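You operate a simulated robot arm through the tools that you are given. There is no shell and no other tool. Be economical: measure what you need, move in short steps, check, and stop when the job is done.

You run a simulated two-armed robot. Do the job below in one go: nothing can be reset, and whatever is moved stays where it is left.

Task
Measure the three plates; put the thinnest-coated one in the small grey tray.
Fine: meter on, try it on the bright block first, then press it on each plate; meter back and off. Set down upright: blue meter.
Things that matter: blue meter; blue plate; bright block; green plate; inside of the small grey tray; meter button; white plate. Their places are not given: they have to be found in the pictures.

Only the result counts: the job must be done as asked and must still hold three seconds after the hand-in. Knocking over, shifting, dropping, spilling or breaking anything else fails it.

Robot
Two 7-joint arms with fingered hands on one trunk that stands fixed in place. Base frame: the origin is at the foot of the trunk, x ahead of it, y to its left, z up; the work surface is at about z = 0.8. Lengths are in m, angles in rad, forces in N, time in s.
The left shoulder is at [0.07, 0.139, 1.083], the right one opposite. With the tool pointing down near the work surface each hand reaches from about 0.46 to 0.84 m from the base axis, measured 20 degrees to its own side. Payload 3.9 kg a hand.
The tool frame of a hand sits at the grasp point between the pads (the TCP): z along the fingers, y along the line on which they close. The tips reach 0.029 m beyond it. The gripper opens to 0.1 m. The gripper's body begins 0.034 m behind the TCP. The gripper is a hand of 5 fingers: y runs from the thumb to the fingers, the wrist lies at [-0.015, -0.105, -0.177] in the tool frame, and closing takes about 1.5 s.
Orientation is that of the tool frame in the base frame, as a unit quaternion [w, x, y, z]. With the fingers straight down and the wrist toward the robot, the tool's x, y and z point along [0, 1, 0], [1, 0, 0] and [0, 0, -1] of the base frame.

Tools
- The arms move only by the tool move_arm. It takes "left_plan", "right_plan" or both (then of equal length, played together; a hand with none holds still); each is one flat list of numbers, 7 for each row, row after row: the turn, a rotation vector about the tool's x, y, z in units of 5 degrees (1.0 is 5 degrees), then the shift along the tool's x, y, z in units of 40 mm (1.0 is 40 mm), then the finger opening in m, from 0 to 0.1. In form: [ax, ay, az, dx, dy, dz, gripper, ax, ay, az, dx, dy, dz, gripper, ...]. A call has 1 to 10 rows; each row shifts and turns the commanded pose from where the row before left it, along the tool's axes as they then stand. A call with a number of a shift or a turn outside -1 to 1 is refused whole. Rows are played at 5 a second. More than 0.05 m and 0.15 rad between two rows, or a gripper value outside its range, and nothing of the call is played. Where a pose cannot be reached the arm comes as near as it can. A force on the tool above 40 N (or 10 N above the force at the start of the call, whichever is more), or a blocked arm, ends the call early, and 0.2 s more pass. The fingers move at their own pace (about 0.153 m/s each) and stop on an object; they squeeze with about 29 N. The grip force told is the motor's: it shows also when the fingers shut on nothing. Time passes only in rows, and 0.2 s behind the last, so rows that do not move let the fingers close. It gives the time, the measured TCP pose, the force on the tool (base axes), the opening and the grip force at its end, in the units of the frame above (readings bear some noise), with the torque about the TCP (base axes, N m) and any sound that the robot's microphone picked up.
- Cameras (640 x 400 px; columns grow to the right, rows downward): "scene" is now at [0.1362, 0.0025, 1.4017]; the picture's right is [0.05, -1.00, 0.00], its down [-0.58, -0.03, -0.81] and it looks along [0.81, 0.04, -0.58] (base axes); focal length 218 px, centre (320, 200). "left" rides on the left gripper at [-0.066, -0.086, -0.121] in its tool frame; the picture's right is [-0.76, -0.31, 0.58], its down [0.59, -0.70, 0.40] and it looks along [0.28, 0.64, 0.71] (tool axes); focal length 247 px, centre (320, 200). "right" rides on the right gripper at [0.065, -0.086, -0.121] in its tool frame; the picture's right is [-0.76, 0.31, -0.58], its down [-0.59, -0.70, 0.40] and it looks along [-0.28, 0.64, 0.71] (tool axes); focal length 247 px, centre (320, 200).
- camera(camera): a new picture of that camera. The clock stands still meanwhile.
- lift_body(by): slides the trunk up (or, below 0, down) by that many m; the arms and the scene camera ride with it, the base frame stays. It gives what a move gives, with no picture.
- preshape(shape, hand): the hand has 5 fingers and takes this shape, open, in about a second: jaw (thumb against the fingers, like two jaws); tri (thumb and two fingers); tip (a fingertip pinch); poke (one finger out to press); point (the index stretched); flat (the hand flat); cup (the hand cupped); fist (a fist). The gripper value then closes the fingers along that shape, each until it touches; the sizes above hold for jaw. It gives what a move gives, with no picture.
- turn_head(pan, tilt): turns the head with the scene camera to pan (to the left, within 1.501 rad either way) and tilt (down, from -0.506 to 1.204), counted from straight ahead of the robot. It gives what a move gives.
- probe_pixels(camera, pixels): for up to 12 pixels [column, row] of the newest picture of that camera ("zoom" is the newest enlarged one), the place [x, y, z] in the base frame of the surface seen there, good to about 0.003 m. The clock stands still meanwhile.
- close_up(camera, box): a new picture of the part [left, top, right, bottom] of that camera's present view, enlarged. The clock stands still meanwhile.
- finish_job(): hands the job in; it is judged then, once.

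Work in short steps. Measure before you move; look again where a grasp or a placing could have gone wrong, and mend it. You have 80 turns and 44 pictures in all, those below and enlarged ones among them. Open the grippers and draw the arms clear of the work before you hand the job in, unless the task says otherwise; then end with one line.

The tools are called after "Emit:" as name(argument=value, ...) on one line, values as JSON. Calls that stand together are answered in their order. move_arm: Moves the arms, as the interface text tells. Its arguments: {"type":"object","properties":{"left_plan":{"type":"array","items":{"type":"number"}},"right_plan":{"type":"array","items":{"type":"number"}}},"required":[]} The other tools are called the same way: lift_body (by) slides the trunk up or down; preshape (shape, hand) gives the hand a shape; turn_head (pan, tilt) turns the head that bears the scene camera; camera (camera) takes a picture; probe_pixels (camera, pixels) gives the place of the surface under pixels of a picture; close_up (camera, box) takes an enlarged picture of a part of a camera's view; finish_job () hands the job in.

At the start:

```text
t: 0.0
left_ee_pos: [0.4131, 0.2805, 1.2764]
left_tool_rot: [0.0, 0.647, 0.763, 0.001]
left_wrist_force: [0.1, -0.8, 1.0]
left_wrist_torque: [-0.03, 0.02, -0.01]
left_gripper_width: 0.0999
left_grasp_force: 0.1
left_shape: jaw
right_ee_pos: [0.4876, -0.1394, 1.2661]
right_tool_rot: [0.0, 0.646, 0.763, 0.0]
right_wrist_force: [0.2, -0.4, -0.1]
right_wrist_torque: [-0.02, 0.02, 0.01]
right_gripper_width: 0.0998
right_grasp_force: 0.0
right_shape: jaw
trunk travel left (down, up): [-0.725, 0.115]
head pan, tilt: [0.051, 0.621]
```

scene: 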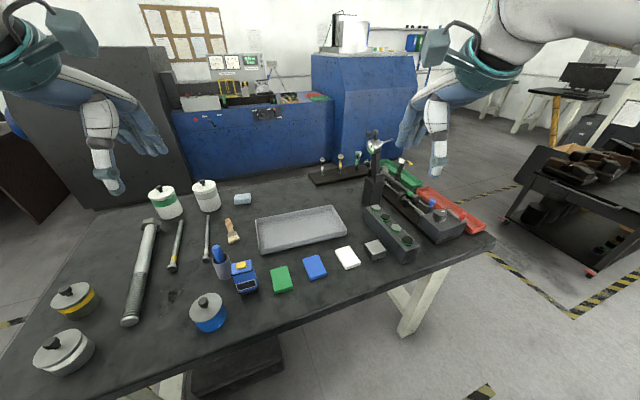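
right: 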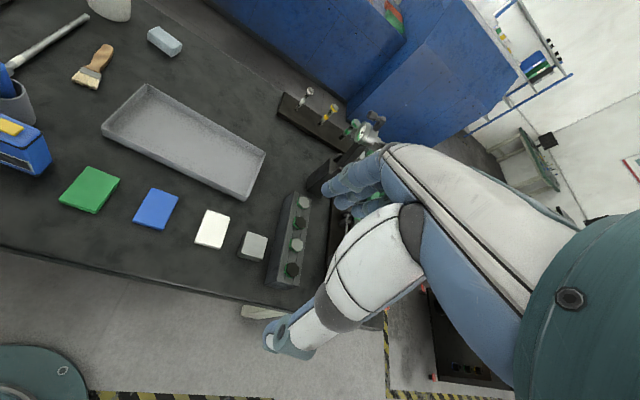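
left: 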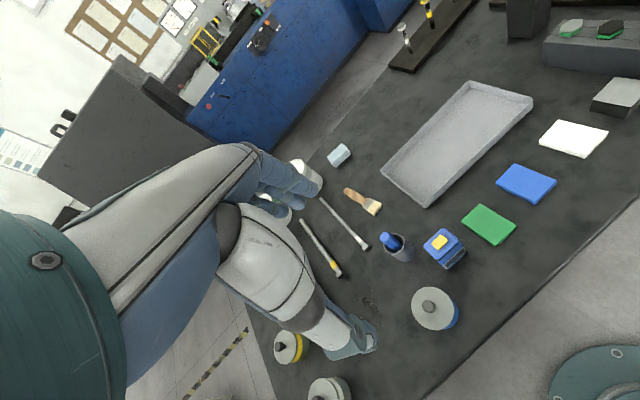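

The scene shows the blue meter near (244,276), plates at (281,279), (314,267), (347,258), the block at (375,249) and the tray at (300,228). I enlarge this area to measure.

Emit:
close_up(camera="scene", box=[200, 200, 400, 325])

```text
3.20 times, centred on (300, 262) of scene
```

zoom: 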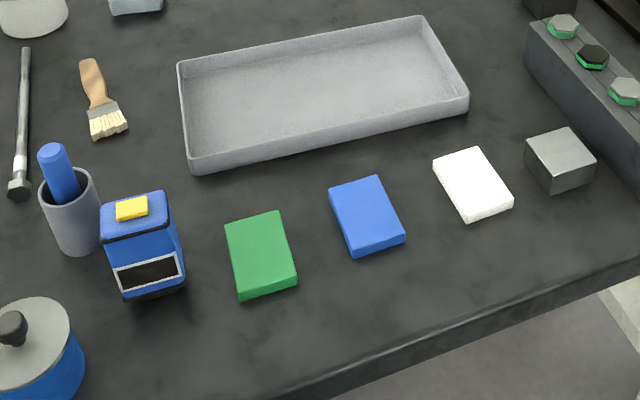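

The meter stands upright with a yellow button on top (zoom 131,208) and a screen toward the robot. I probe the key points.

Emit:
probe_pixels(camera="zoom", pixels=[[131, 208], [105, 235], [168, 228], [108, 212], [162, 195], [122, 296], [186, 280], [148, 272], [68, 200], [55, 150], [41, 195], [95, 180]])

Emit:
probe_pixels(camera="zoom", pixels=[[226, 226], [278, 213], [296, 282], [238, 295], [330, 190], [378, 178], [404, 236], [354, 251], [434, 160], [478, 148], [512, 203], [468, 217]])

Emit:
probe_pixels(camera="zoom", pixels=[[526, 141], [570, 129], [594, 160], [556, 172], [557, 190], [180, 66], [422, 18], [468, 92], [192, 165], [320, 95], [220, 330], [15, 330]])

```text
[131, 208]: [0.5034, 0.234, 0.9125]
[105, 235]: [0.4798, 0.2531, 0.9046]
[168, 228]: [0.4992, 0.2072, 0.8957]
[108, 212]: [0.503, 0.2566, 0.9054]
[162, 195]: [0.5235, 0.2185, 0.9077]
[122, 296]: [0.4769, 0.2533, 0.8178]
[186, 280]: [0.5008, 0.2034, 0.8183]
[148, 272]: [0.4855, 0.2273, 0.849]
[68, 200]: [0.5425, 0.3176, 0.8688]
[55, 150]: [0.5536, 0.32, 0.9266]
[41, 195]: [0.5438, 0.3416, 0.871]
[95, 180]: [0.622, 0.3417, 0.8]
```

```text
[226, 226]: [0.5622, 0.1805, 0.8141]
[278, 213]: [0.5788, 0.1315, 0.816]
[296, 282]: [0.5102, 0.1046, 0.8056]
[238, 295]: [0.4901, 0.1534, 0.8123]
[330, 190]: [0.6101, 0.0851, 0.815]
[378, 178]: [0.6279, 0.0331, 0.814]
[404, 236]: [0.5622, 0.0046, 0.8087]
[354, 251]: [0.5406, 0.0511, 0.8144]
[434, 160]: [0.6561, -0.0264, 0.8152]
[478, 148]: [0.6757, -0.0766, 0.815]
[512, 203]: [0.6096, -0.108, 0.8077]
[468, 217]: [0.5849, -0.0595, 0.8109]
```

```text
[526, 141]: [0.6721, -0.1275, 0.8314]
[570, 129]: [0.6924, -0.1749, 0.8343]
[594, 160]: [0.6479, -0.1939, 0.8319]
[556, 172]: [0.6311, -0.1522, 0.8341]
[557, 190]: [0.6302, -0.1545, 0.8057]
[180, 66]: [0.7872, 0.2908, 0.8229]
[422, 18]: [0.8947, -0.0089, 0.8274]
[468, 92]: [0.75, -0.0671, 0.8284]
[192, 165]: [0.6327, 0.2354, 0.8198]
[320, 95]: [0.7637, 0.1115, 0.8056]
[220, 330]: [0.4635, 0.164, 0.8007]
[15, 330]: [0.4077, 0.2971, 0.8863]
```

Meter is about 0.055 wide, 0.03 deep, 0.105 tall, its width axis pointing at about -67° in the base frame. I shape the left hand for poking and rotate it toward that heading while up high.

Emit:
preshape(hand="left", shape="poke")

Emit:
move_arm(left_plan=[0, 0, 1, 0, 0, 0, 0.1, 0, 0, 1, 0, 0, 0, 0.1, 0, 0, 1, 0, 0, 0, 0.1, 0, 0, 1, 0, 0, 0, 0.1, 0, 0, 1, 0, 0, 0, 0.1, 0, 0, 1, 0, 0, 0, 0.1, 0, 0, 1, 0, 0, 0, 0.1, 0, 0, 1, 0, 0, 0, 0.1])

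Emit:
camera(camera="left")

```text
t: 0.9
left_ee_pos: [0.414, 0.2794, 1.2758]
left_tool_rot: [0.0, 0.646, 0.763, 0.0]
left_wrist_force: [-1.3, 0.2, -0.4]
left_wrist_torque: [0.01, -0.02, -0.02]
left_gripper_width: 0.0003
left_grasp_force: 0.0
left_shape: poke
right_ee_pos: [0.4877, -0.1407, 1.2655]
right_tool_rot: [0.0, 0.647, 0.763, -0.001]
right_wrist_force: [0.6, 0.2, 0.6]
right_wrist_torque: [-0.01, -0.01, 0.0]
right_gripper_width: 0.0999
right_grasp_force: 0.1
right_shape: jaw
trunk travel left (down, up): [-0.725, 0.115]
head pan, tilt: [0.051, 0.621]
```

```text
t: 2.7
left_ee_pos: [0.413, 0.2816, 1.2764]
left_tool_rot: [0.001, 0.869, 0.494, 0.0]
left_wrist_force: [0.3, 0.3, 0.3]
left_wrist_torque: [0.0, -0.01, -0.03]
left_gripper_width: 0.0001
left_grasp_force: 0.1
left_shape: poke
right_ee_pos: [0.488, -0.1399, 1.2675]
right_tool_rot: [0.001, 0.647, 0.763, 0.0]
right_wrist_force: [0.4, 0.3, -0.4]
right_wrist_torque: [-0.03, -0.02, 0.02]
right_gripper_width: 0.0997
right_grasp_force: 0.0
right_shape: jaw
trunk travel left (down, up): [-0.725, 0.115]
head pan, tilt: [0.051, 0.621]
```

```text
39 pictures are left
```

left: 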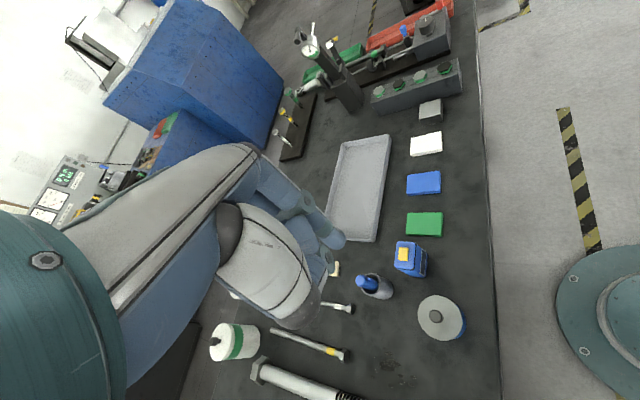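

The poking finger's tip is near (338,238) in the left picture. I probe around it.

Emit:
probe_pixels(camera="left", pixels=[[338, 238], [342, 240], [344, 236], [335, 244], [328, 262], [325, 225], [318, 215], [402, 254]])

Emit:
close_up(camera="left", box=[240, 150, 400, 330])

```text
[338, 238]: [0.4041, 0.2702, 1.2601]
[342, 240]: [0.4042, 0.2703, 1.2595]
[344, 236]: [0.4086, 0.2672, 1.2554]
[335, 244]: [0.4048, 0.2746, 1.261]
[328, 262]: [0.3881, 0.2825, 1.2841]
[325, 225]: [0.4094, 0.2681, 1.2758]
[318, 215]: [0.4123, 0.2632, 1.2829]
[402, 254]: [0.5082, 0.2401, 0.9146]
```

```text
2.22 times, centred on (320, 240) of left
```

zoom: 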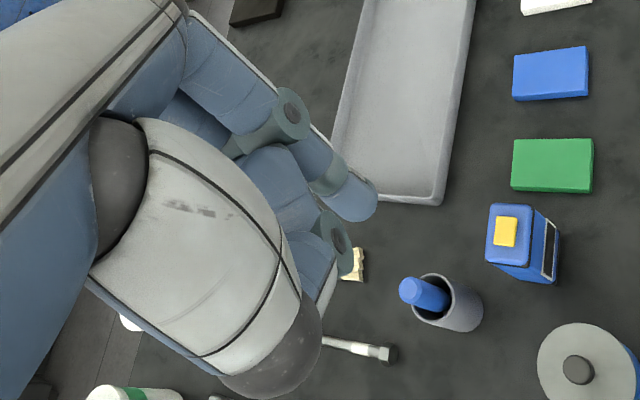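

The fingertip is about (-0.010, 0.006, 0.026) in the tool frame. I finish the turn and go above the button, tip at about z 0.955.

Emit:
move_arm(left_plan=[0, 0, 1, 0, 0, 0, 0.1, 0, 0, 1, 0, 0, 0, 0.1, 0, 0, 1, 0, 0, 0, 0.1, 0, 0, 1, 0, 0, 0, 0.1, 0, 0, 1, 0, 0, 0, 0.1, 0, 0, 1, 0, 0, 0, 0.1, 0, 0, 1, 0, 0, 0, 0.1, 0, 0, 0.3, 0, 0, 0, 0.1])

Emit:
move_arm(left_plan=[0, 0, 0, 0.237, 0.225, 0.925, 0.1, 0, 0, 0, 0.237, 0.225, 0.925, 0.1, 0, 0, 0, 0.237, 0.225, 0.925, 0.1, 0, 0, 0, 0.237, 0.225, 0.925, 0.1, 0, 0, 0, 0.237, 0.225, 0.925, 0.1, 0, 0, 0, 0.237, 0.225, 0.925, 0.1, 0, 0, 0, 0.237, 0.225, 0.925, 0.1, 0, 0, 0, 0.237, 0.225, 0.925, 0.1])

Emit:
close_up(camera="scene", box=[180, 200, 300, 300])

Emit:
close_up(camera="left", box=[240, 150, 400, 330])

```text
t: 4.5
left_ee_pos: [0.4122, 0.2806, 1.2758]
left_tool_rot: [0.0, 0.98, 0.198, 0.001]
left_wrist_force: [-0.1, -0.1, 0.3]
left_wrist_torque: [0.01, 0.04, 0.0]
left_gripper_width: 0.0004
left_grasp_force: 0.1
left_shape: poke
right_ee_pos: [0.4885, -0.1393, 1.2662]
right_tool_rot: [0.0, 0.647, 0.763, -0.001]
right_wrist_force: [-0.4, -0.2, 0.5]
right_wrist_torque: [0.06, 0.01, 0.02]
right_gripper_width: 0.0994
right_grasp_force: 0.1
right_shape: jaw
trunk travel left (down, up): [-0.725, 0.115]
head pan, tilt: [0.051, 0.621]
```

```text
t: 6.3
left_ee_pos: [0.5116, 0.2437, 0.9793]
left_tool_rot: [-0.001, 0.98, 0.199, 0.0]
left_wrist_force: [-0.2, 1.1, 0.2]
left_wrist_torque: [0.0, 0.04, -0.02]
left_gripper_width: 0.0
left_grasp_force: 0.0
left_shape: poke
right_ee_pos: [0.4888, -0.1387, 1.2657]
right_tool_rot: [0.0, 0.647, 0.763, 0.0]
right_wrist_force: [0.2, 0.4, 0.9]
right_wrist_torque: [-0.01, 0.02, -0.02]
right_gripper_width: 0.0999
right_grasp_force: 0.0
right_shape: jaw
trunk travel left (down, up): [-0.725, 0.115]
head pan, tilt: [0.051, 0.621]
```

```text
4.00 times, centred on (240, 250) of scene
```

zoom: 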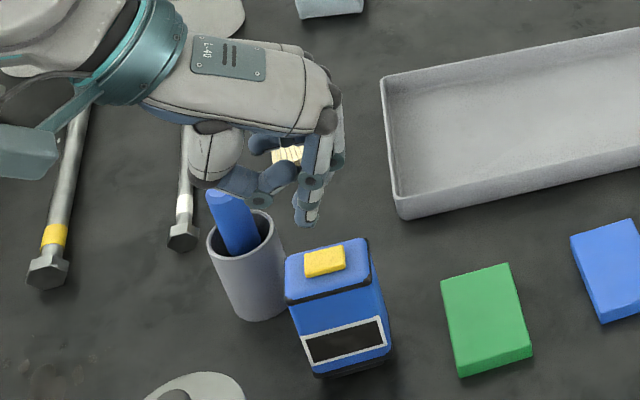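

```text
2.22 times, centred on (320, 240) of left
```

zoom: 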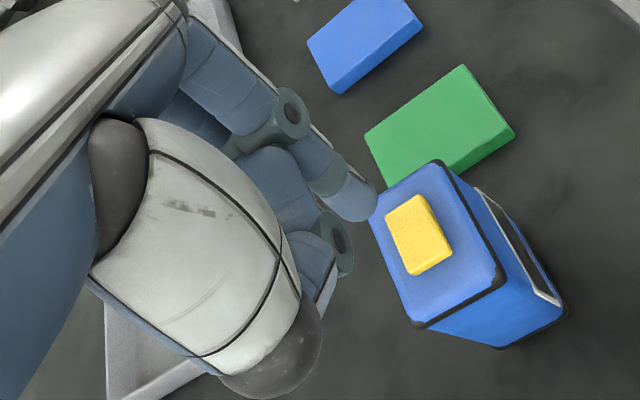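

I probe the tip and the button top from this left enlargement.

Emit:
probe_pixels(camera="zoom", pixels=[[360, 195], [368, 205], [372, 195], [355, 212], [340, 180], [388, 215], [430, 197], [450, 255], [410, 273], [418, 235]])

Emit:
close_up(camera="scene", box=[220, 220, 290, 280])

Emit:
probe_pixels(camera="zoom", pixels=[[215, 250], [225, 230], [235, 215], [210, 200], [270, 290], [270, 310]])

```text
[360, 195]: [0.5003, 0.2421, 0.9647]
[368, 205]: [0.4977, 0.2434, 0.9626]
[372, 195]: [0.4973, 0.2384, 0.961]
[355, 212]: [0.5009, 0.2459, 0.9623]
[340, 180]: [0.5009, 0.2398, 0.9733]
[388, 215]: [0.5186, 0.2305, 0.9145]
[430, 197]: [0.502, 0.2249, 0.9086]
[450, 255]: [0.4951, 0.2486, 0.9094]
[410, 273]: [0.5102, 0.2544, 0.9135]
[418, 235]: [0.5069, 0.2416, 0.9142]
```

```text
6.67 times, centred on (255, 250) of scene
```

zoom: 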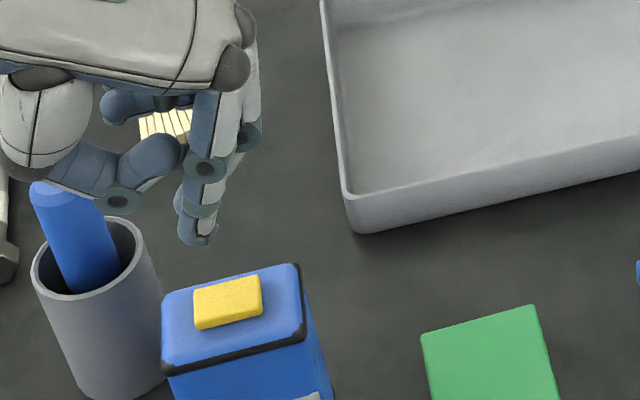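

```text
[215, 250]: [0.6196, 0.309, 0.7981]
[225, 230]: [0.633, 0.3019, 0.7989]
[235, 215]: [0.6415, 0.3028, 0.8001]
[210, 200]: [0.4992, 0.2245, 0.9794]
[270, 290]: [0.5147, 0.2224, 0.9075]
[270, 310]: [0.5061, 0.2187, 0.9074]
```

I probe the tip in this scene enlargement near (195,240).

Emit:
probe_pixels(camera="zoom", pixels=[[192, 238], [186, 225], [200, 232], [208, 230], [195, 215], [228, 300], [195, 290], [260, 278], [262, 312], [196, 328]])

```text
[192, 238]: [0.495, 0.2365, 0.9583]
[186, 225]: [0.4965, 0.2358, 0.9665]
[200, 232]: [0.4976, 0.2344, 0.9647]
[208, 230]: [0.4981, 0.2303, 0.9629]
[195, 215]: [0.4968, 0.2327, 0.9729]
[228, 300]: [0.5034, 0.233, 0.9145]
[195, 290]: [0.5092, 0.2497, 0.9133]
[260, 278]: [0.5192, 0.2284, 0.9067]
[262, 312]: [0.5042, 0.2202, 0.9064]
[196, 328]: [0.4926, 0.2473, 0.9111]
```

Tip is within a few mm over the button centre (0.505,0.237). I descend 32 mm, then 4 mm in small rows.

Emit:
move_arm(left_plan=[0, 0, 0, 0.08, 0, 0.4, 0.1, 0, 0, 0, 0, 0, 0.4, 0.1, 0, 0, 0, 0, 0, 0.1, 0.1, 0, 0, 0, 0, 0, 0.05, 0.1, 0, 0, 0, 0, 0, 0.05, 0.1])

```text
t: 7.5
left_ee_pos: [0.5143, 0.2439, 0.9412]
left_tool_rot: [0.001, 0.98, 0.2, 0.001]
left_wrist_force: [-0.2, -0.3, 0.7]
left_wrist_torque: [-0.01, -0.01, 0.01]
left_gripper_width: 0.0
left_grasp_force: 0.1
left_shape: poke
right_ee_pos: [0.4878, -0.1402, 1.2667]
right_tool_rot: [0.0, 0.647, 0.763, 0.0]
right_wrist_force: [-0.2, -0.2, 0.5]
right_wrist_torque: [0.0, -0.03, 0.0]
right_gripper_width: 0.0997
right_grasp_force: 0.1
right_shape: jaw
trunk travel left (down, up): [-0.725, 0.115]
head pan, tilt: [0.051, 0.621]
```

No contact yet; I look closely before pressing.

Emit:
close_up(camera="scene", box=[220, 230, 290, 290])

Emit:
move_arm(left_plan=[0, 0, 0, 0, 0, 0.025, 0.1, 0, 0, 0, 0, 0, 0.025, 0.1, 0, 0, 0, 0, 0, 0, 0.1])

```text
6.67 times, centred on (255, 260) of scene
```

zoom: 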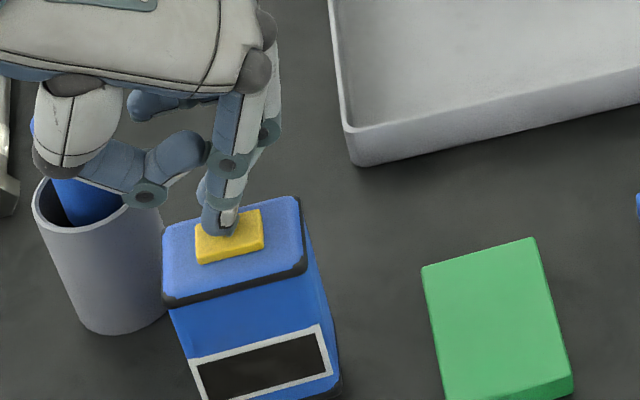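

```text
t: 8.3
left_ee_pos: [0.515, 0.244, 0.9375]
left_tool_rot: [-0.001, 0.98, 0.199, 0.0]
left_wrist_force: [-0.1, -0.3, 2.1]
left_wrist_torque: [-0.04, -0.05, 0.0]
left_gripper_width: 0.0
left_grasp_force: 0.1
left_shape: poke
right_ee_pos: [0.4884, -0.14, 1.2665]
right_tool_rot: [0.001, 0.647, 0.763, 0.0]
right_wrist_force: [1.6, 0.2, 0.2]
right_wrist_torque: [-0.01, -0.03, 0.0]
right_gripper_width: 0.0998
right_grasp_force: 0.0
right_shape: jaw
trunk travel left (down, up): [-0.725, 0.115]
head pan, tilt: [0.051, 0.621]
heard: click
```

A click was heard with 2 N. I raise and look at the screen.

Emit:
move_arm(left_plan=[0, 0, 0, 0, 0, -0.3, 0.1, 0, 0, 0, 0, 0, -0.9, 0.1, 0, 0, 0, 0, 0, -0.9, 0.1])

Emit:
close_up(camera="scene", box=[215, 240, 285, 300])

```text
t: 9.1
left_ee_pos: [0.5133, 0.2455, 1.0232]
left_tool_rot: [0.0, 0.98, 0.199, 0.0]
left_wrist_force: [-0.9, 0.6, 0.2]
left_wrist_torque: [0.03, 0.01, -0.01]
left_gripper_width: 0.0
left_grasp_force: 0.0
left_shape: poke
right_ee_pos: [0.487, -0.1397, 1.2676]
right_tool_rot: [0.0, 0.647, 0.763, 0.001]
right_wrist_force: [-0.2, -0.4, -0.4]
right_wrist_torque: [-0.01, -0.01, 0.01]
right_gripper_width: 0.0999
right_grasp_force: 0.1
right_shape: jaw
trunk travel left (down, up): [-0.725, 0.115]
head pan, tilt: [0.051, 0.621]
```

```text
6.67 times, centred on (250, 270) of scene
```

zoom: 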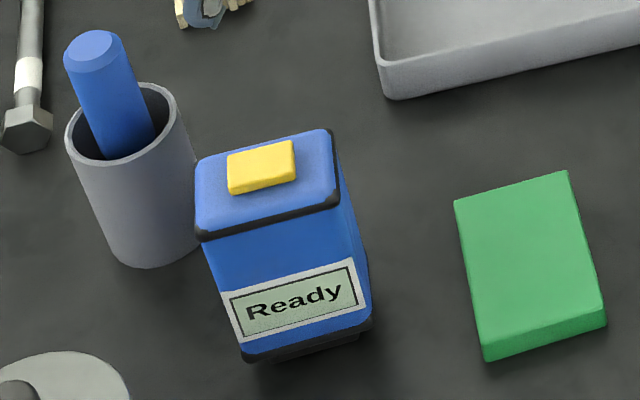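

The screen says "Ready". Now I shape the left hand to jaw, open, and view it before lowering around the meter's sides.

Emit:
preshape(hand="left", shape="jaw")

Emit:
move_arm(left_plan=[0, 0, 0, -0.34, 0.14, 0.2, 0.1, 0, 0, 0, 0, 0, 0.9, 0.1, 0, 0, 0, 0, 0, 0.4, 0.1])

Emit:
close_up(camera="scene", box=[190, 200, 302, 300])

```text
t: 10.0
left_ee_pos: [0.5149, 0.2454, 1.0207]
left_tool_rot: [0.0, 0.98, 0.2, 0.0]
left_wrist_force: [0.5, 0.0, 0.7]
left_wrist_torque: [-0.01, 0.02, -0.01]
left_gripper_width: 0.0998
left_grasp_force: 0.1
left_shape: jaw
right_ee_pos: [0.4884, -0.1401, 1.2666]
right_tool_rot: [0.0, 0.647, 0.763, 0.0]
right_wrist_force: [-0.4, -0.1, -0.7]
right_wrist_torque: [-0.01, -0.03, -0.03]
right_gripper_width: 0.0997
right_grasp_force: 0.1
right_shape: jaw
trunk travel left (down, up): [-0.725, 0.115]
head pan, tilt: [0.051, 0.621]
```

```text
t: 10.8
left_ee_pos: [0.5055, 0.2351, 0.9615]
left_tool_rot: [0.0, 0.98, 0.2, 0.001]
left_wrist_force: [-0.4, -0.4, 0.0]
left_wrist_torque: [-0.02, -0.01, 0.01]
left_gripper_width: 0.0998
left_grasp_force: 0.0
left_shape: jaw
right_ee_pos: [0.488, -0.14, 1.2667]
right_tool_rot: [0.0, 0.647, 0.762, 0.0]
right_wrist_force: [0.7, 0.2, -0.1]
right_wrist_torque: [0.01, -0.02, 0.0]
right_gripper_width: 0.0997
right_grasp_force: 0.0
right_shape: jaw
trunk travel left (down, up): [-0.725, 0.115]
head pan, tilt: [0.051, 0.621]
```

```text
4.00 times, centred on (246, 250) of scene
```

zoom: 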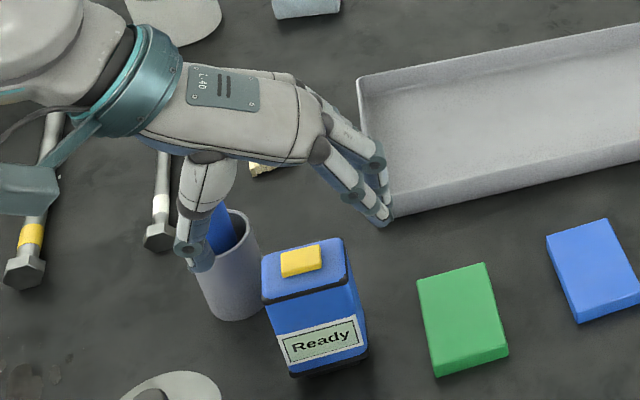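

I probe the thumb, fingers, and palm underside to check clearance to the cup and marker.

Emit:
probe_pixels(camera="zoom", pixels=[[193, 265], [183, 240], [210, 175], [208, 160], [381, 222], [388, 200], [378, 160], [345, 193], [220, 215], [250, 150]])

Emit:
camera(camera="left")

```text
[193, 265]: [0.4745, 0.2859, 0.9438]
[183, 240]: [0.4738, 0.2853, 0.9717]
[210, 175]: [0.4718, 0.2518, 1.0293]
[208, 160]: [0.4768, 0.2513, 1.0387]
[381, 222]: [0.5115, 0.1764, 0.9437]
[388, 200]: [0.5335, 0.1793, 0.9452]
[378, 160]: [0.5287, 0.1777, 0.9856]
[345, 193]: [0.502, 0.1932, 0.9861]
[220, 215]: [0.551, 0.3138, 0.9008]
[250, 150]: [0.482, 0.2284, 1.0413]
```

```text
31 pictures are left
```

left: 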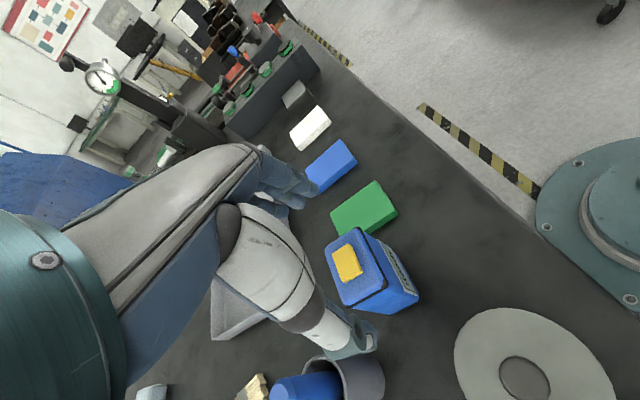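

Clearances are several cm. I lower to TCP z ≈ 0.888 and close.

Emit:
move_arm(left_plan=[0, 0, 0, -0.04, 0, 0.9, 0.1, 0, 0, 0, 0, 0, 0.9, 0.1, 0, 0, 0, 0, 0, 0.04, 0.1])

Emit:
close_up(camera="scene", box=[190, 220, 302, 320])

```text
t: 11.6
left_ee_pos: [0.5022, 0.2331, 0.8878]
left_tool_rot: [0.0, 0.98, 0.198, 0.002]
left_wrist_force: [-0.3, -0.7, 0.0]
left_wrist_torque: [0.03, -0.02, -0.01]
left_gripper_width: 0.0997
left_grasp_force: 0.0
left_shape: jaw
right_ee_pos: [0.4865, -0.1417, 1.2667]
right_tool_rot: [0.0, 0.647, 0.763, 0.001]
right_wrist_force: [0.2, -0.5, 1.0]
right_wrist_torque: [-0.02, -0.01, 0.02]
right_gripper_width: 0.1
right_grasp_force: 0.0
right_shape: jaw
trunk travel left (down, up): [-0.725, 0.115]
head pan, tilt: [0.051, 0.621]
```

```text
4.00 times, centred on (246, 270) of scene
```

zoom: 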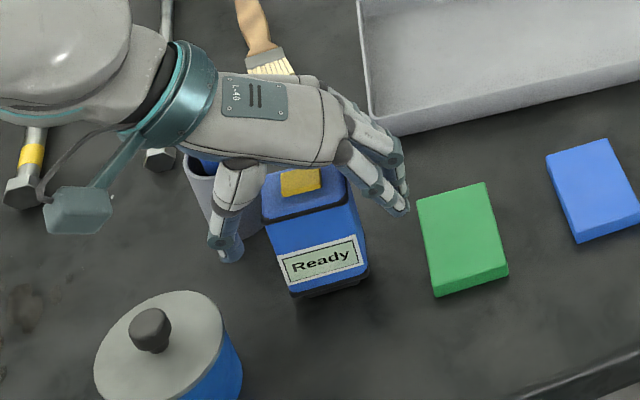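

The hand straddles the meter with the screen visible. I close the fingers.

Emit:
move_arm(left_plan=[0, 0, 0, 0, 0, 0, 0.07, 0, 0, 0, 0, 0, 0, 0.05, 0, 0, 0, 0, 0, 0, 0.03, 0, 0, 0, 0, 0, 0, 0.0, 0, 0, 0, 0, 0, 0, 0.0, 0, 0, 0, 0, 0, 0, 0.0, 0, 0, 0, 0, 0, 0, 0.0])

Emit:
close_up(camera="scene", box=[190, 220, 302, 320])

```text
t: 13.2
left_ee_pos: [0.5039, 0.2338, 0.8887]
left_tool_rot: [0.0, 0.98, 0.199, 0.0]
left_wrist_force: [0.2, 0.1, -0.7]
left_wrist_torque: [0.0, 0.01, 0.02]
left_gripper_width: 0.05
left_grasp_force: 28.8
left_shape: jaw
right_ee_pos: [0.4887, -0.1397, 1.2665]
right_tool_rot: [0.001, 0.647, 0.763, 0.001]
right_wrist_force: [0.0, -0.8, 0.1]
right_wrist_torque: [0.01, 0.01, -0.02]
right_gripper_width: 0.0997
right_grasp_force: 0.0
right_shape: jaw
trunk travel left (down, up): [-0.725, 0.115]
head pan, tilt: [0.051, 0.621]
```

```text
4.00 times, centred on (246, 270) of scene
```

zoom: 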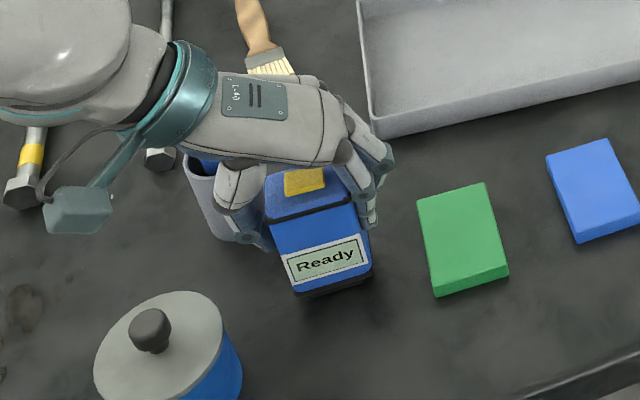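

Gripped at 0.05 wide; home TCP is (0.5039,0.2338,0.8887), so the meter foot is 0.089 below the TCP. I check the rack beside the block and lift.

Emit:
probe_pixels(camera="scene", pixels=[[365, 208], [380, 218], [405, 248], [410, 255], [415, 238], [375, 170], [376, 244], [390, 225]])

Emit:
move_arm(left_plan=[0, 0, 0, 0, 0, -0.2, 0, 0, 0, 0, 0, 0, -0.8, 0, 0, 0, 0, 0, 0, -0.9, 0])

Emit:
close_up(camera="scene", box=[190, 200, 302, 300])

```text
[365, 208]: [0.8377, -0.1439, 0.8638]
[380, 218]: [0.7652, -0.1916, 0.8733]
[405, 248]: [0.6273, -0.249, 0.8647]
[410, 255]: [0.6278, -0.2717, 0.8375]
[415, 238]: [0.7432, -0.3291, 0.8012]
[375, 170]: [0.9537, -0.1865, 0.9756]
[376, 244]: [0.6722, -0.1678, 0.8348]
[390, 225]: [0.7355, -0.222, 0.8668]
```

```text
t: 14.0
left_ee_pos: [0.503, 0.2335, 0.9645]
left_tool_rot: [0.001, 0.98, 0.199, 0.001]
left_wrist_force: [0.2, -0.1, -1.9]
left_wrist_torque: [0.0, -0.01, -0.02]
left_gripper_width: 0.0501
left_grasp_force: 29.0
left_shape: jaw
right_ee_pos: [0.4869, -0.1406, 1.2667]
right_tool_rot: [-0.001, 0.647, 0.763, 0.0]
right_wrist_force: [-0.7, 0.1, -0.9]
right_wrist_torque: [0.01, -0.03, -0.03]
right_gripper_width: 0.0997
right_grasp_force: 0.0
right_shape: jaw
trunk travel left (down, up): [-0.725, 0.115]
head pan, tilt: [0.051, 0.621]
```

```text
4.00 times, centred on (246, 250) of scene
```

zoom: 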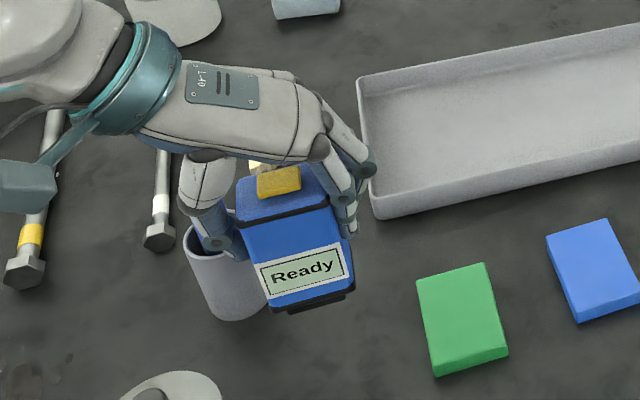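

The meter hangs straight with a probe foot below. I carry it over to the block while moving the right arm out of the way to its right.

Emit:
move_arm(left_plan=[0, 0, 0, -0.02, 0.8, 0, 0, 0, 0, 0, -0.02, 0.8, 0, 0, 0, 0, 0, -0.02, 0.8, 0, 0, 0, 0, 0, -0.02, 0.8, 0, 0, 0, 0, 0, -0.02, 0.8, 0, 0, 0, 0, 0, -0.02, 0.8, 0, 0, 0, 0, 0, -0.02, 0.8, 0, 0, 0, 0, 0, -0.02, 0.8, 0, 0, 0, 0, 0, -0.02, 0.8, 0, 0, 0, 0, 0, -0.02, 0.8, 0, 0], right_plan=[0, 0, 0, -1, 0, 0, 0.1, 0, 0, 0, -1, 0, 0, 0.1, 0, 0, 0, -1, 0, 0, 0.1, 0, 0, 0, -1, 0, 0, 0.1, 0, 0, 0, -0.5, 0, 0, 0.1, 0, 0, 0, 0, 0, 0, 0.1, 0, 0, 0, 0, 0, 0, 0.1, 0, 0, 0, 0, 0, 0, 0.1, 0, 0, 0, 0, 0, 0, 0.1, 0, 0, 0, 0, 0, 0, 0.1])

Emit:
move_arm(left_plan=[0, 0, 0, -0.02, 0.8, 0, 0, 0, 0, 0, -0.02, 0.8, 0, 0, 0, 0, 0, 0, 0.85, 0, 0, 0, 0, 0, 0, 0, 0, 0])

Emit:
camera(camera="scene")

```text
t: 16.2
left_ee_pos: [0.6214, -0.0655, 0.9652]
left_tool_rot: [0.0, 0.98, 0.2, 0.0]
left_wrist_force: [-0.3, 0.7, -1.3]
left_wrist_torque: [0.03, 0.03, -0.01]
left_gripper_width: 0.0502
left_grasp_force: 28.6
left_shape: jaw
right_ee_pos: [0.52, -0.32, 1.2647]
right_tool_rot: [-0.001, 0.647, 0.763, 0.001]
right_wrist_force: [-0.2, -0.5, -0.9]
right_wrist_torque: [0.02, -0.02, 0.01]
right_gripper_width: 0.1
right_grasp_force: 0.0
right_shape: jaw
trunk travel left (down, up): [-0.725, 0.115]
head pan, tilt: [0.051, 0.621]
```

```text
t: 17.2
left_ee_pos: [0.6564, -0.1538, 0.9646]
left_tool_rot: [0.0, 0.98, 0.198, -0.001]
left_wrist_force: [-1.0, -0.5, -1.4]
left_wrist_torque: [0.0, 0.02, -0.03]
left_gripper_width: 0.0501
left_grasp_force: 28.9
left_shape: jaw
right_ee_pos: [0.5167, -0.3176, 1.2663]
right_tool_rot: [-0.001, 0.647, 0.763, 0.0]
right_wrist_force: [0.0, -0.1, 0.5]
right_wrist_torque: [-0.01, -0.01, 0.03]
right_gripper_width: 0.0995
right_grasp_force: 0.0
right_shape: jaw
trunk travel left (down, up): [-0.725, 0.115]
head pan, tilt: [0.051, 0.621]
```

```text
27 pictures are left
```

scene: 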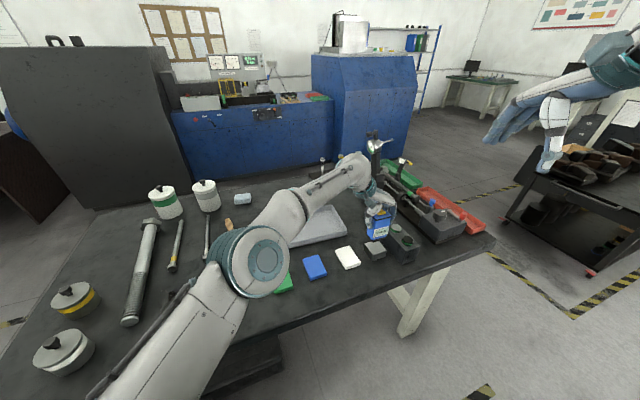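

Remaining offset to block centre is about 9 mm along tool y. I shift and descend to ~6 mm above, then look.

Emit:
move_arm(left_plan=[0, 0, 0, 0.03, 0.23, 0.1, 0, 0, 0, 0, 0, 0, 0.8, 0, 0, 0, 0, 0, 0, 0, 0])

Emit:
close_up(camera="scene", box=[325, 200, 437, 270])

```text
t: 18.0
left_ee_pos: [0.6621, -0.1637, 0.929]
left_tool_rot: [0.0, 0.98, 0.2, 0.0]
left_wrist_force: [1.1, -0.3, -1.8]
left_wrist_torque: [-0.02, 0.0, -0.01]
left_gripper_width: 0.05
left_grasp_force: 29.3
left_shape: jaw
right_ee_pos: [0.518, -0.3173, 1.2651]
right_tool_rot: [-0.001, 0.646, 0.763, -0.001]
right_wrist_force: [0.5, 0.1, 0.1]
right_wrist_torque: [0.0, 0.0, 0.04]
right_gripper_width: 0.1
right_grasp_force: 0.0
right_shape: jaw
trunk travel left (down, up): [-0.725, 0.115]
head pan, tilt: [0.051, 0.621]
```

```text
5.71 times, centred on (381, 235) of scene
```

zoom: 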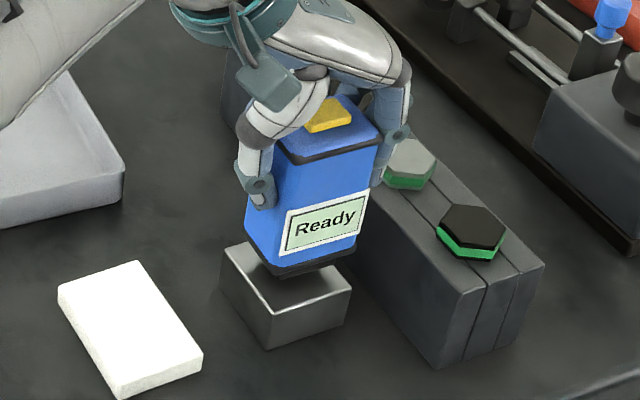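

The meter hangs just over the block. I lower in 1 mm rows until contact.

Emit:
move_arm(left_plan=[0, 0, 0, 0, 0, 0.1, 0, 0, 0, 0, 0, 0, 0.025, 0, 0, 0, 0, 0, 0, 0.025, 0, 0, 0, 0, 0, 0, 0.025, 0, 0, 0, 0, 0, 0, 0, 0])

```text
t: 19.2
left_ee_pos: [0.6602, -0.163, 0.9202]
left_tool_rot: [0.0, 0.98, 0.2, 0.0]
left_wrist_force: [-0.5, -0.7, -0.6]
left_wrist_torque: [-0.04, -0.01, -0.02]
left_gripper_width: 0.0503
left_grasp_force: 28.5
left_shape: jaw
right_ee_pos: [0.5172, -0.3164, 1.2657]
right_tool_rot: [0.001, 0.646, 0.763, 0.0]
right_wrist_force: [-0.5, -0.3, -0.1]
right_wrist_torque: [0.02, -0.04, 0.01]
right_gripper_width: 0.0998
right_grasp_force: 0.2
right_shape: jaw
trunk travel left (down, up): [-0.725, 0.115]
head pan, tilt: [0.051, 0.621]
```

Vertical force is just rising from -1.6 to about -0.6, so contact is close. I continue 2 mm more.

Emit:
move_arm(left_plan=[0, 0, 0, 0, 0, 0.025, 0, 0, 0, 0, 0, 0, 0.025, 0, 0, 0, 0, 0, 0, 0, 0, 0, 0, 0, 0, 0, 0, 0, 0, 0, 0, 0, 0, 0, 0])

Emit:
close_up(camera="scene", box=[325, 200, 437, 270])

```text
t: 20.4
left_ee_pos: [0.6613, -0.1621, 0.921]
left_tool_rot: [0.001, 0.98, 0.2, 0.0]
left_wrist_force: [2.2, -2.2, 9.7]
left_wrist_torque: [0.01, -0.02, 0.02]
left_gripper_width: 0.0502
left_grasp_force: 28.9
left_shape: jaw
right_ee_pos: [0.5159, -0.3173, 1.2659]
right_tool_rot: [0.0, 0.646, 0.763, 0.0]
right_wrist_force: [0.2, -0.8, -0.3]
right_wrist_torque: [-0.01, 0.02, 0.0]
right_gripper_width: 0.0998
right_grasp_force: 0.1
right_shape: jaw
trunk travel left (down, up): [-0.725, 0.115]
head pan, tilt: [0.051, 0.621]
```

```text
5.71 times, centred on (381, 235) of scene
```

zoom: 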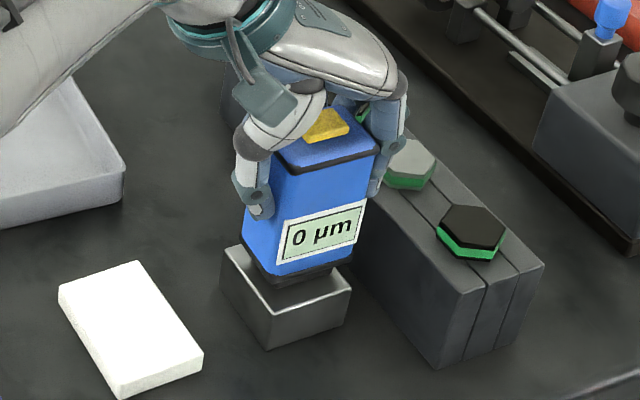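

The meter reads 0 µm on the bright block. I lift and go over the white plate centre (0.632,-0.068), to ~5 mm above it.

Emit:
move_arm(left_plan=[0, 0, 0, 0, 0, -0.2, 0, 0, 0, 0, 0, 0, -0.6, 0, 0, 0, 0, 0.08, -0.8, 0, 0, 0, 0, 0, 0.08, -0.8, 0, 0, 0, 0, 0, 0.08, -0.86, 0, 0, 0, 0, 0, 0, 0, 0.8, 0, 0, 0, 0, 0, 0, 0.2, 0, 0, 0, 0, 0, 0, 0.1, 0, 0, 0, 0, 0, 0, 0, 0])

Emit:
close_up(camera="scene", box=[300, 205, 412, 275])

```text
t: 22.4
left_ee_pos: [0.6317, -0.0677, 0.908]
left_tool_rot: [0.0, 0.98, 0.199, 0.0]
left_wrist_force: [-0.8, 0.3, -1.8]
left_wrist_torque: [0.02, 0.01, 0.02]
left_gripper_width: 0.0504
left_grasp_force: 29.1
left_shape: jaw
right_ee_pos: [0.5186, -0.3184, 1.2664]
right_tool_rot: [0.0, 0.647, 0.762, 0.0]
right_wrist_force: [0.0, 1.0, -0.1]
right_wrist_torque: [0.0, 0.02, 0.0]
right_gripper_width: 0.0998
right_grasp_force: 0.1
right_shape: jaw
trunk travel left (down, up): [-0.725, 0.115]
head pan, tilt: [0.051, 0.621]
```

```text
5.71 times, centred on (356, 240) of scene
```

zoom: 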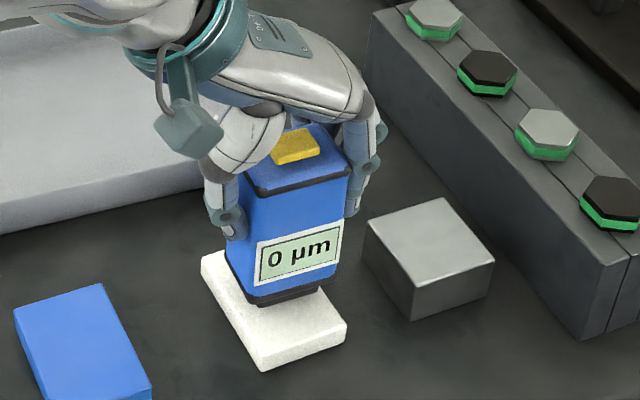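

Well centred, about 6 mm up. I press down ~8 mm in small rows.

Emit:
move_arm(left_plan=[0, 0, 0, 0, 0, 0.1, 0, 0, 0, 0, 0, 0, 0.025, 0, 0, 0, 0, 0, 0, 0.025, 0, 0, 0, 0, 0, 0, 0.025, 0, 0, 0, 0, 0, 0, 0.025, 0, 0, 0, 0, 0, 0, 0, 0, 0, 0, 0, 0, 0, 0, 0])

Emit:
close_up(camera="scene", box=[300, 205, 412, 275])

```text
t: 24.0
left_ee_pos: [0.6311, -0.0694, 0.9025]
left_tool_rot: [0.001, 0.98, 0.199, 0.002]
left_wrist_force: [3.2, -1.3, 16.7]
left_wrist_torque: [0.12, 0.04, 0.04]
left_gripper_width: 0.0506
left_grasp_force: 28.7
left_shape: jaw
right_ee_pos: [0.5161, -0.3172, 1.266]
right_tool_rot: [0.001, 0.646, 0.763, 0.001]
right_wrist_force: [0.1, -1.3, 0.5]
right_wrist_torque: [0.0, 0.01, 0.03]
right_gripper_width: 0.0998
right_grasp_force: 0.0
right_shape: jaw
trunk travel left (down, up): [-0.725, 0.115]
head pan, tilt: [0.051, 0.621]
```

```text
5.71 times, centred on (356, 240) of scene
```

zoom: 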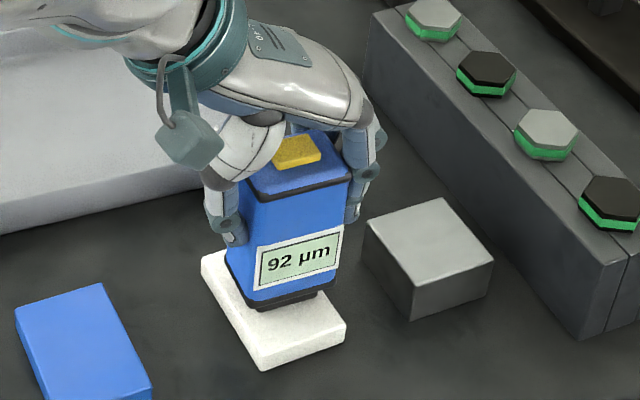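

White reads 92 µm. I lift, move 0.120 m along -tool y to the blue plate, and press the same way.

Emit:
move_arm(left_plan=[0, 0, 0, 0, 0, -0.2, 0, 0, 0, 0, 0, 0, -0.6, 0, 0, 0, 0, 0, -1, 0, 0, 0, 0, 0, 0, -1, 0, 0, 0, 0, 0, 0.01, -1, 0, 0, 0, 0, 0, 0, 0, 0, 0, 0, 0, 0, 0, 0, 0.6, 0, 0, 0, 0, 0, 0, 0, 0])

Emit:
move_arm(left_plan=[0, 0, 0, 0, 0, 0.05, 0, 0, 0, 0, 0, 0, 0.025, 0, 0, 0, 0, 0, 0, 0.025, 0, 0, 0, 0, 0, 0, 0.025, 0, 0, 0, 0, 0, 0, 0.025, 0, 0, 0, 0, 0, 0, 0, 0, 0, 0, 0, 0, 0, 0, 0])

Emit:
close_up(camera="scene", box=[260, 210, 372, 290])

```text
t: 25.8
left_ee_pos: [0.5837, 0.0426, 0.9067]
left_tool_rot: [0.0, 0.98, 0.2, 0.0]
left_wrist_force: [0.2, -0.9, -1.1]
left_wrist_torque: [0.03, -0.01, 0.01]
left_gripper_width: 0.0509
left_grasp_force: 29.5
left_shape: jaw
right_ee_pos: [0.5174, -0.3172, 1.266]
right_tool_rot: [0.001, 0.646, 0.763, 0.0]
right_wrist_force: [0.1, 0.2, 0.5]
right_wrist_torque: [0.0, -0.02, -0.01]
right_gripper_width: 0.0997
right_grasp_force: 0.1
right_shape: jaw
trunk travel left (down, up): [-0.725, 0.115]
head pan, tilt: [0.051, 0.621]
```

```text
t: 27.4
left_ee_pos: [0.5846, 0.0411, 0.9024]
left_tool_rot: [0.0, 0.98, 0.199, 0.001]
left_wrist_force: [1.3, -1.8, 9.8]
left_wrist_torque: [0.09, 0.03, -0.01]
left_gripper_width: 0.0505
left_grasp_force: 29.0
left_shape: jaw
right_ee_pos: [0.5172, -0.3193, 1.2662]
right_tool_rot: [0.001, 0.647, 0.763, 0.001]
right_wrist_force: [0.7, -0.5, 0.4]
right_wrist_torque: [-0.03, 0.02, -0.01]
right_gripper_width: 0.0997
right_grasp_force: 0.1
right_shape: jaw
trunk travel left (down, up): [-0.725, 0.115]
head pan, tilt: [0.051, 0.621]
```

```text
5.00 times, centred on (316, 250) of scene
```

zoom: 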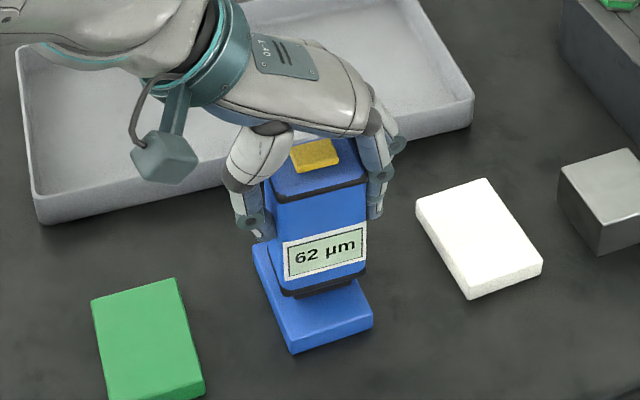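

Blue reads 62 µm. Next the green plate: (-0.007, -0.111) in tool axes.

Emit:
move_arm(left_plan=[0, 0, 0, 0, 0, -0.2, 0, 0, 0, 0, 0, 0, -0.6, 0, 0, 0, 0, -0.06, -0.92, 0, 0, 0, 0, 0, -0.06, -0.92, 0, 0, 0, 0, 0, -0.06, -0.94, 0, 0, 0, 0, 0, 0, 0, 0, 0, 0, 0, 0, 0, 0, 0.65, 0, 0, 0, 0, 0, 0, 0, 0])

Emit:
move_arm(left_plan=[0, 0, 0, 0, 0, 0.05, 0, 0, 0, 0, 0, 0, 0.025, 0, 0, 0, 0, 0, 0, 0.025, 0, 0, 0, 0, 0, 0, 0.025, 0, 0, 0, 0, 0, 0, 0.025, 0, 0, 0, 0, 0, 0, 0, 0, 0, 0, 0, 0, 0, 0, 0])

Emit:
close_up(camera="scene", box=[225, 220, 337, 300])

```text
t: 29.2
left_ee_pos: [0.5355, 0.1416, 0.9074]
left_tool_rot: [0.0, 0.98, 0.199, 0.0]
left_wrist_force: [0.9, -0.8, -0.7]
left_wrist_torque: [0.05, 0.0, 0.02]
left_gripper_width: 0.0503
left_grasp_force: 28.8
left_shape: jaw
right_ee_pos: [0.5174, -0.3173, 1.2666]
right_tool_rot: [0.001, 0.647, 0.763, 0.0]
right_wrist_force: [-0.3, -0.3, -0.4]
right_wrist_torque: [0.01, 0.03, 0.01]
right_gripper_width: 0.0999
right_grasp_force: 0.0
right_shape: jaw
trunk travel left (down, up): [-0.725, 0.115]
head pan, tilt: [0.051, 0.621]
```

```text
t: 30.8
left_ee_pos: [0.535, 0.1422, 0.9031]
left_tool_rot: [0.001, 0.98, 0.2, 0.001]
left_wrist_force: [1.4, -2.0, 11.7]
left_wrist_torque: [0.1, 0.04, 0.03]
left_gripper_width: 0.0506
left_grasp_force: 29.1
left_shape: jaw
right_ee_pos: [0.5173, -0.3174, 1.2653]
right_tool_rot: [0.0, 0.647, 0.763, 0.001]
right_wrist_force: [-0.1, -0.7, -0.7]
right_wrist_torque: [-0.03, 0.01, 0.0]
right_gripper_width: 0.1
right_grasp_force: 0.0
right_shape: jaw
trunk travel left (down, up): [-0.725, 0.115]
head pan, tilt: [0.051, 0.621]
```

```text
5.00 times, centred on (281, 260) of scene
```

zoom: 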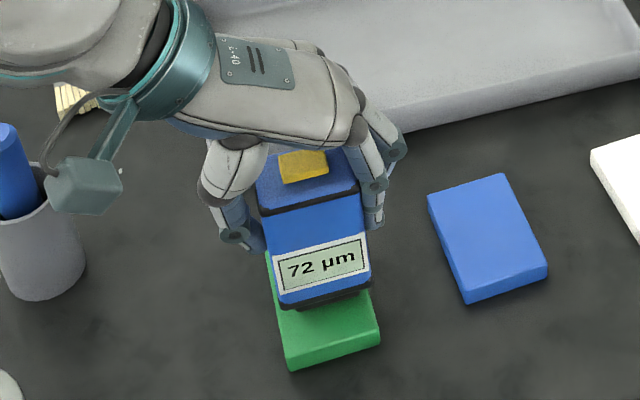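

Green 72, white 92, blue 62 µm: blue is the thinnest. I lift and carry the meter back to its home spot, stopping just above the table.

Emit:
move_arm(left_plan=[0, 0, 0, 0, 0, -0.2, 0, 0, 0, 0, 0, 0, -0.8, 0, 0, 0, 0, 0.06, -0.8, 0, 0, 0, 0, 0, 0.06, -0.8, 0, 0, 0, 0, 0, 0.06, -0.81, 0, 0, 0, 0, 0, 0, 0, 0, 0, 0, 0, 0, 0, 0, 0.9, 0, 0, 0, 0, 0, 0, 0.15, 0, 0, 0, 0, 0, 0, 0, 0])

Emit:
close_up(camera="scene", box=[190, 220, 302, 300])

```text
t: 32.8
left_ee_pos: [0.5045, 0.2329, 0.8996]
left_tool_rot: [0.001, 0.98, 0.198, 0.0]
left_wrist_force: [-0.4, -0.3, -1.9]
left_wrist_torque: [0.01, -0.01, 0.02]
left_gripper_width: 0.0505
left_grasp_force: 28.8
left_shape: jaw
right_ee_pos: [0.5188, -0.3173, 1.2651]
right_tool_rot: [0.0, 0.647, 0.763, -0.001]
right_wrist_force: [0.4, -0.7, -0.7]
right_wrist_torque: [0.01, -0.02, -0.02]
right_gripper_width: 0.0996
right_grasp_force: 0.1
right_shape: jaw
trunk travel left (down, up): [-0.725, 0.115]
head pan, tilt: [0.051, 0.621]
```

```text
5.00 times, centred on (246, 260) of scene
```

zoom: 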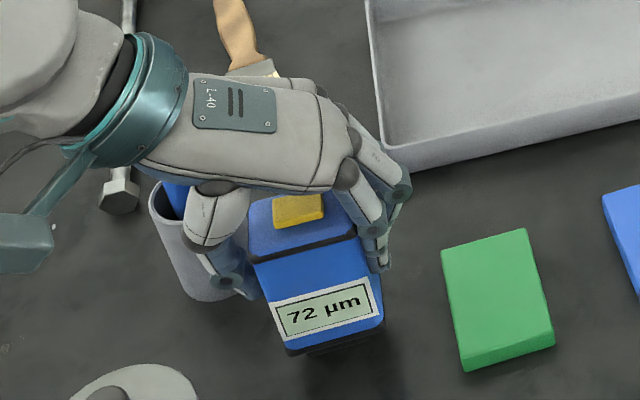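

Over home, 11 mm up and upright. I lower 9 mm, then in 1 mm rows to light contact.

Emit:
move_arm(left_plan=[0, 0, 0, 0, 0, 0.2, 0, 0, 0, 0, 0, 0, 0.04, 0, 0, 0, 0, 0, 0, 0.025, 0, 0, 0, 0, 0, 0, 0.01, 0, 0, 0, 0, 0, 0, 0, 0])

```text
t: 34.0
left_ee_pos: [0.5053, 0.2332, 0.8881]
left_tool_rot: [0.001, 0.98, 0.199, 0.0]
left_wrist_force: [0.1, 0.5, -2.7]
left_wrist_torque: [0.01, 0.01, 0.0]
left_gripper_width: 0.0502
left_grasp_force: 29.0
left_shape: jaw
right_ee_pos: [0.5179, -0.3178, 1.2659]
right_tool_rot: [0.0, 0.647, 0.762, 0.0]
right_wrist_force: [-0.5, 0.8, 0.0]
right_wrist_torque: [0.01, 0.0, 0.03]
right_gripper_width: 0.0997
right_grasp_force: 0.1
right_shape: jaw
trunk travel left (down, up): [-0.725, 0.115]
head pan, tilt: [0.051, 0.621]
```

Not in contact yet; a further 1–2 mm.

Emit:
move_arm(left_plan=[0, 0, 0, 0, 0, 0.02, 0, 0, 0, 0, 0, 0, 0.015, 0, 0, 0, 0, 0, 0, 0, 0, 0, 0, 0, 0, 0, 0, 0])

```text
t: 35.0
left_ee_pos: [0.5044, 0.233, 0.8874]
left_tool_rot: [0.001, 0.98, 0.199, 0.0]
left_wrist_force: [-0.3, 0.1, 0.7]
left_wrist_torque: [0.05, 0.01, -0.02]
left_gripper_width: 0.0507
left_grasp_force: 29.0
left_shape: jaw
right_ee_pos: [0.5173, -0.3185, 1.2661]
right_tool_rot: [0.0, 0.647, 0.763, 0.0]
right_wrist_force: [0.2, 0.8, 0.0]
right_wrist_torque: [0.02, -0.02, -0.01]
right_gripper_width: 0.0996
right_grasp_force: 0.1
right_shape: jaw
trunk travel left (down, up): [-0.725, 0.115]
head pan, tilt: [0.051, 0.621]
```

Touching the table (force risen by ~2 N). I open slowly and then rise straight up.

Emit:
move_arm(left_plan=[0, 0, 0, 0, 0, 0, 0.055, 0, 0, 0, 0, 0, 0, 0.065, 0, 0, 0, 0, 0, 0, 0.08, 0, 0, 0, 0, 0, 0, 0.1, 0, 0, 0, 0, 0, 0, 0.1, 0, 0, 0, 0, 0, -0.5, 0.1, 0, 0, 0, 0, 0, -1, 0.1, 0, 0, 0, 0, 0, -1, 0.1, 0, 0, 0, 0, 0, -0.9, 0.1])

Emit:
preshape(hand="left", shape="poke")

Emit:
close_up(camera="scene", box=[215, 240, 285, 300])

```text
t: 37.0
left_ee_pos: [0.504, 0.2332, 1.0234]
left_tool_rot: [0.0, 0.98, 0.199, 0.0]
left_wrist_force: [-1.0, 0.6, 0.3]
left_wrist_torque: [-0.02, -0.02, 0.01]
left_gripper_width: 0.0999
left_grasp_force: 0.1
left_shape: jaw
right_ee_pos: [0.5178, -0.3183, 1.2663]
right_tool_rot: [0.0, 0.647, 0.762, 0.0]
right_wrist_force: [-0.4, -0.3, 0.6]
right_wrist_torque: [-0.01, -0.01, -0.03]
right_gripper_width: 0.0997
right_grasp_force: 0.0
right_shape: jaw
trunk travel left (down, up): [-0.725, 0.115]
head pan, tilt: [0.051, 0.621]
```

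```text
t: 37.9
left_ee_pos: [0.504, 0.2338, 1.023]
left_tool_rot: [0.001, 0.98, 0.199, 0.0]
left_wrist_force: [-0.4, 0.6, -0.3]
left_wrist_torque: [-0.03, 0.01, -0.02]
left_gripper_width: 0.0
left_grasp_force: 0.0
left_shape: poke
right_ee_pos: [0.5177, -0.3171, 1.2651]
right_tool_rot: [0.0, 0.647, 0.762, 0.0]
right_wrist_force: [0.9, 0.9, 0.3]
right_wrist_torque: [0.01, 0.0, 0.0]
right_gripper_width: 0.1
right_grasp_force: 0.0
right_shape: jaw
trunk travel left (down, up): [-0.725, 0.115]
head pan, tilt: [0.051, 0.621]
```

```text
6.67 times, centred on (250, 270) of scene
```

zoom: 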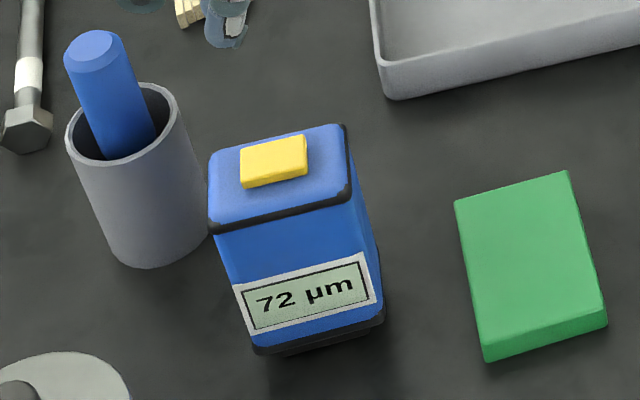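

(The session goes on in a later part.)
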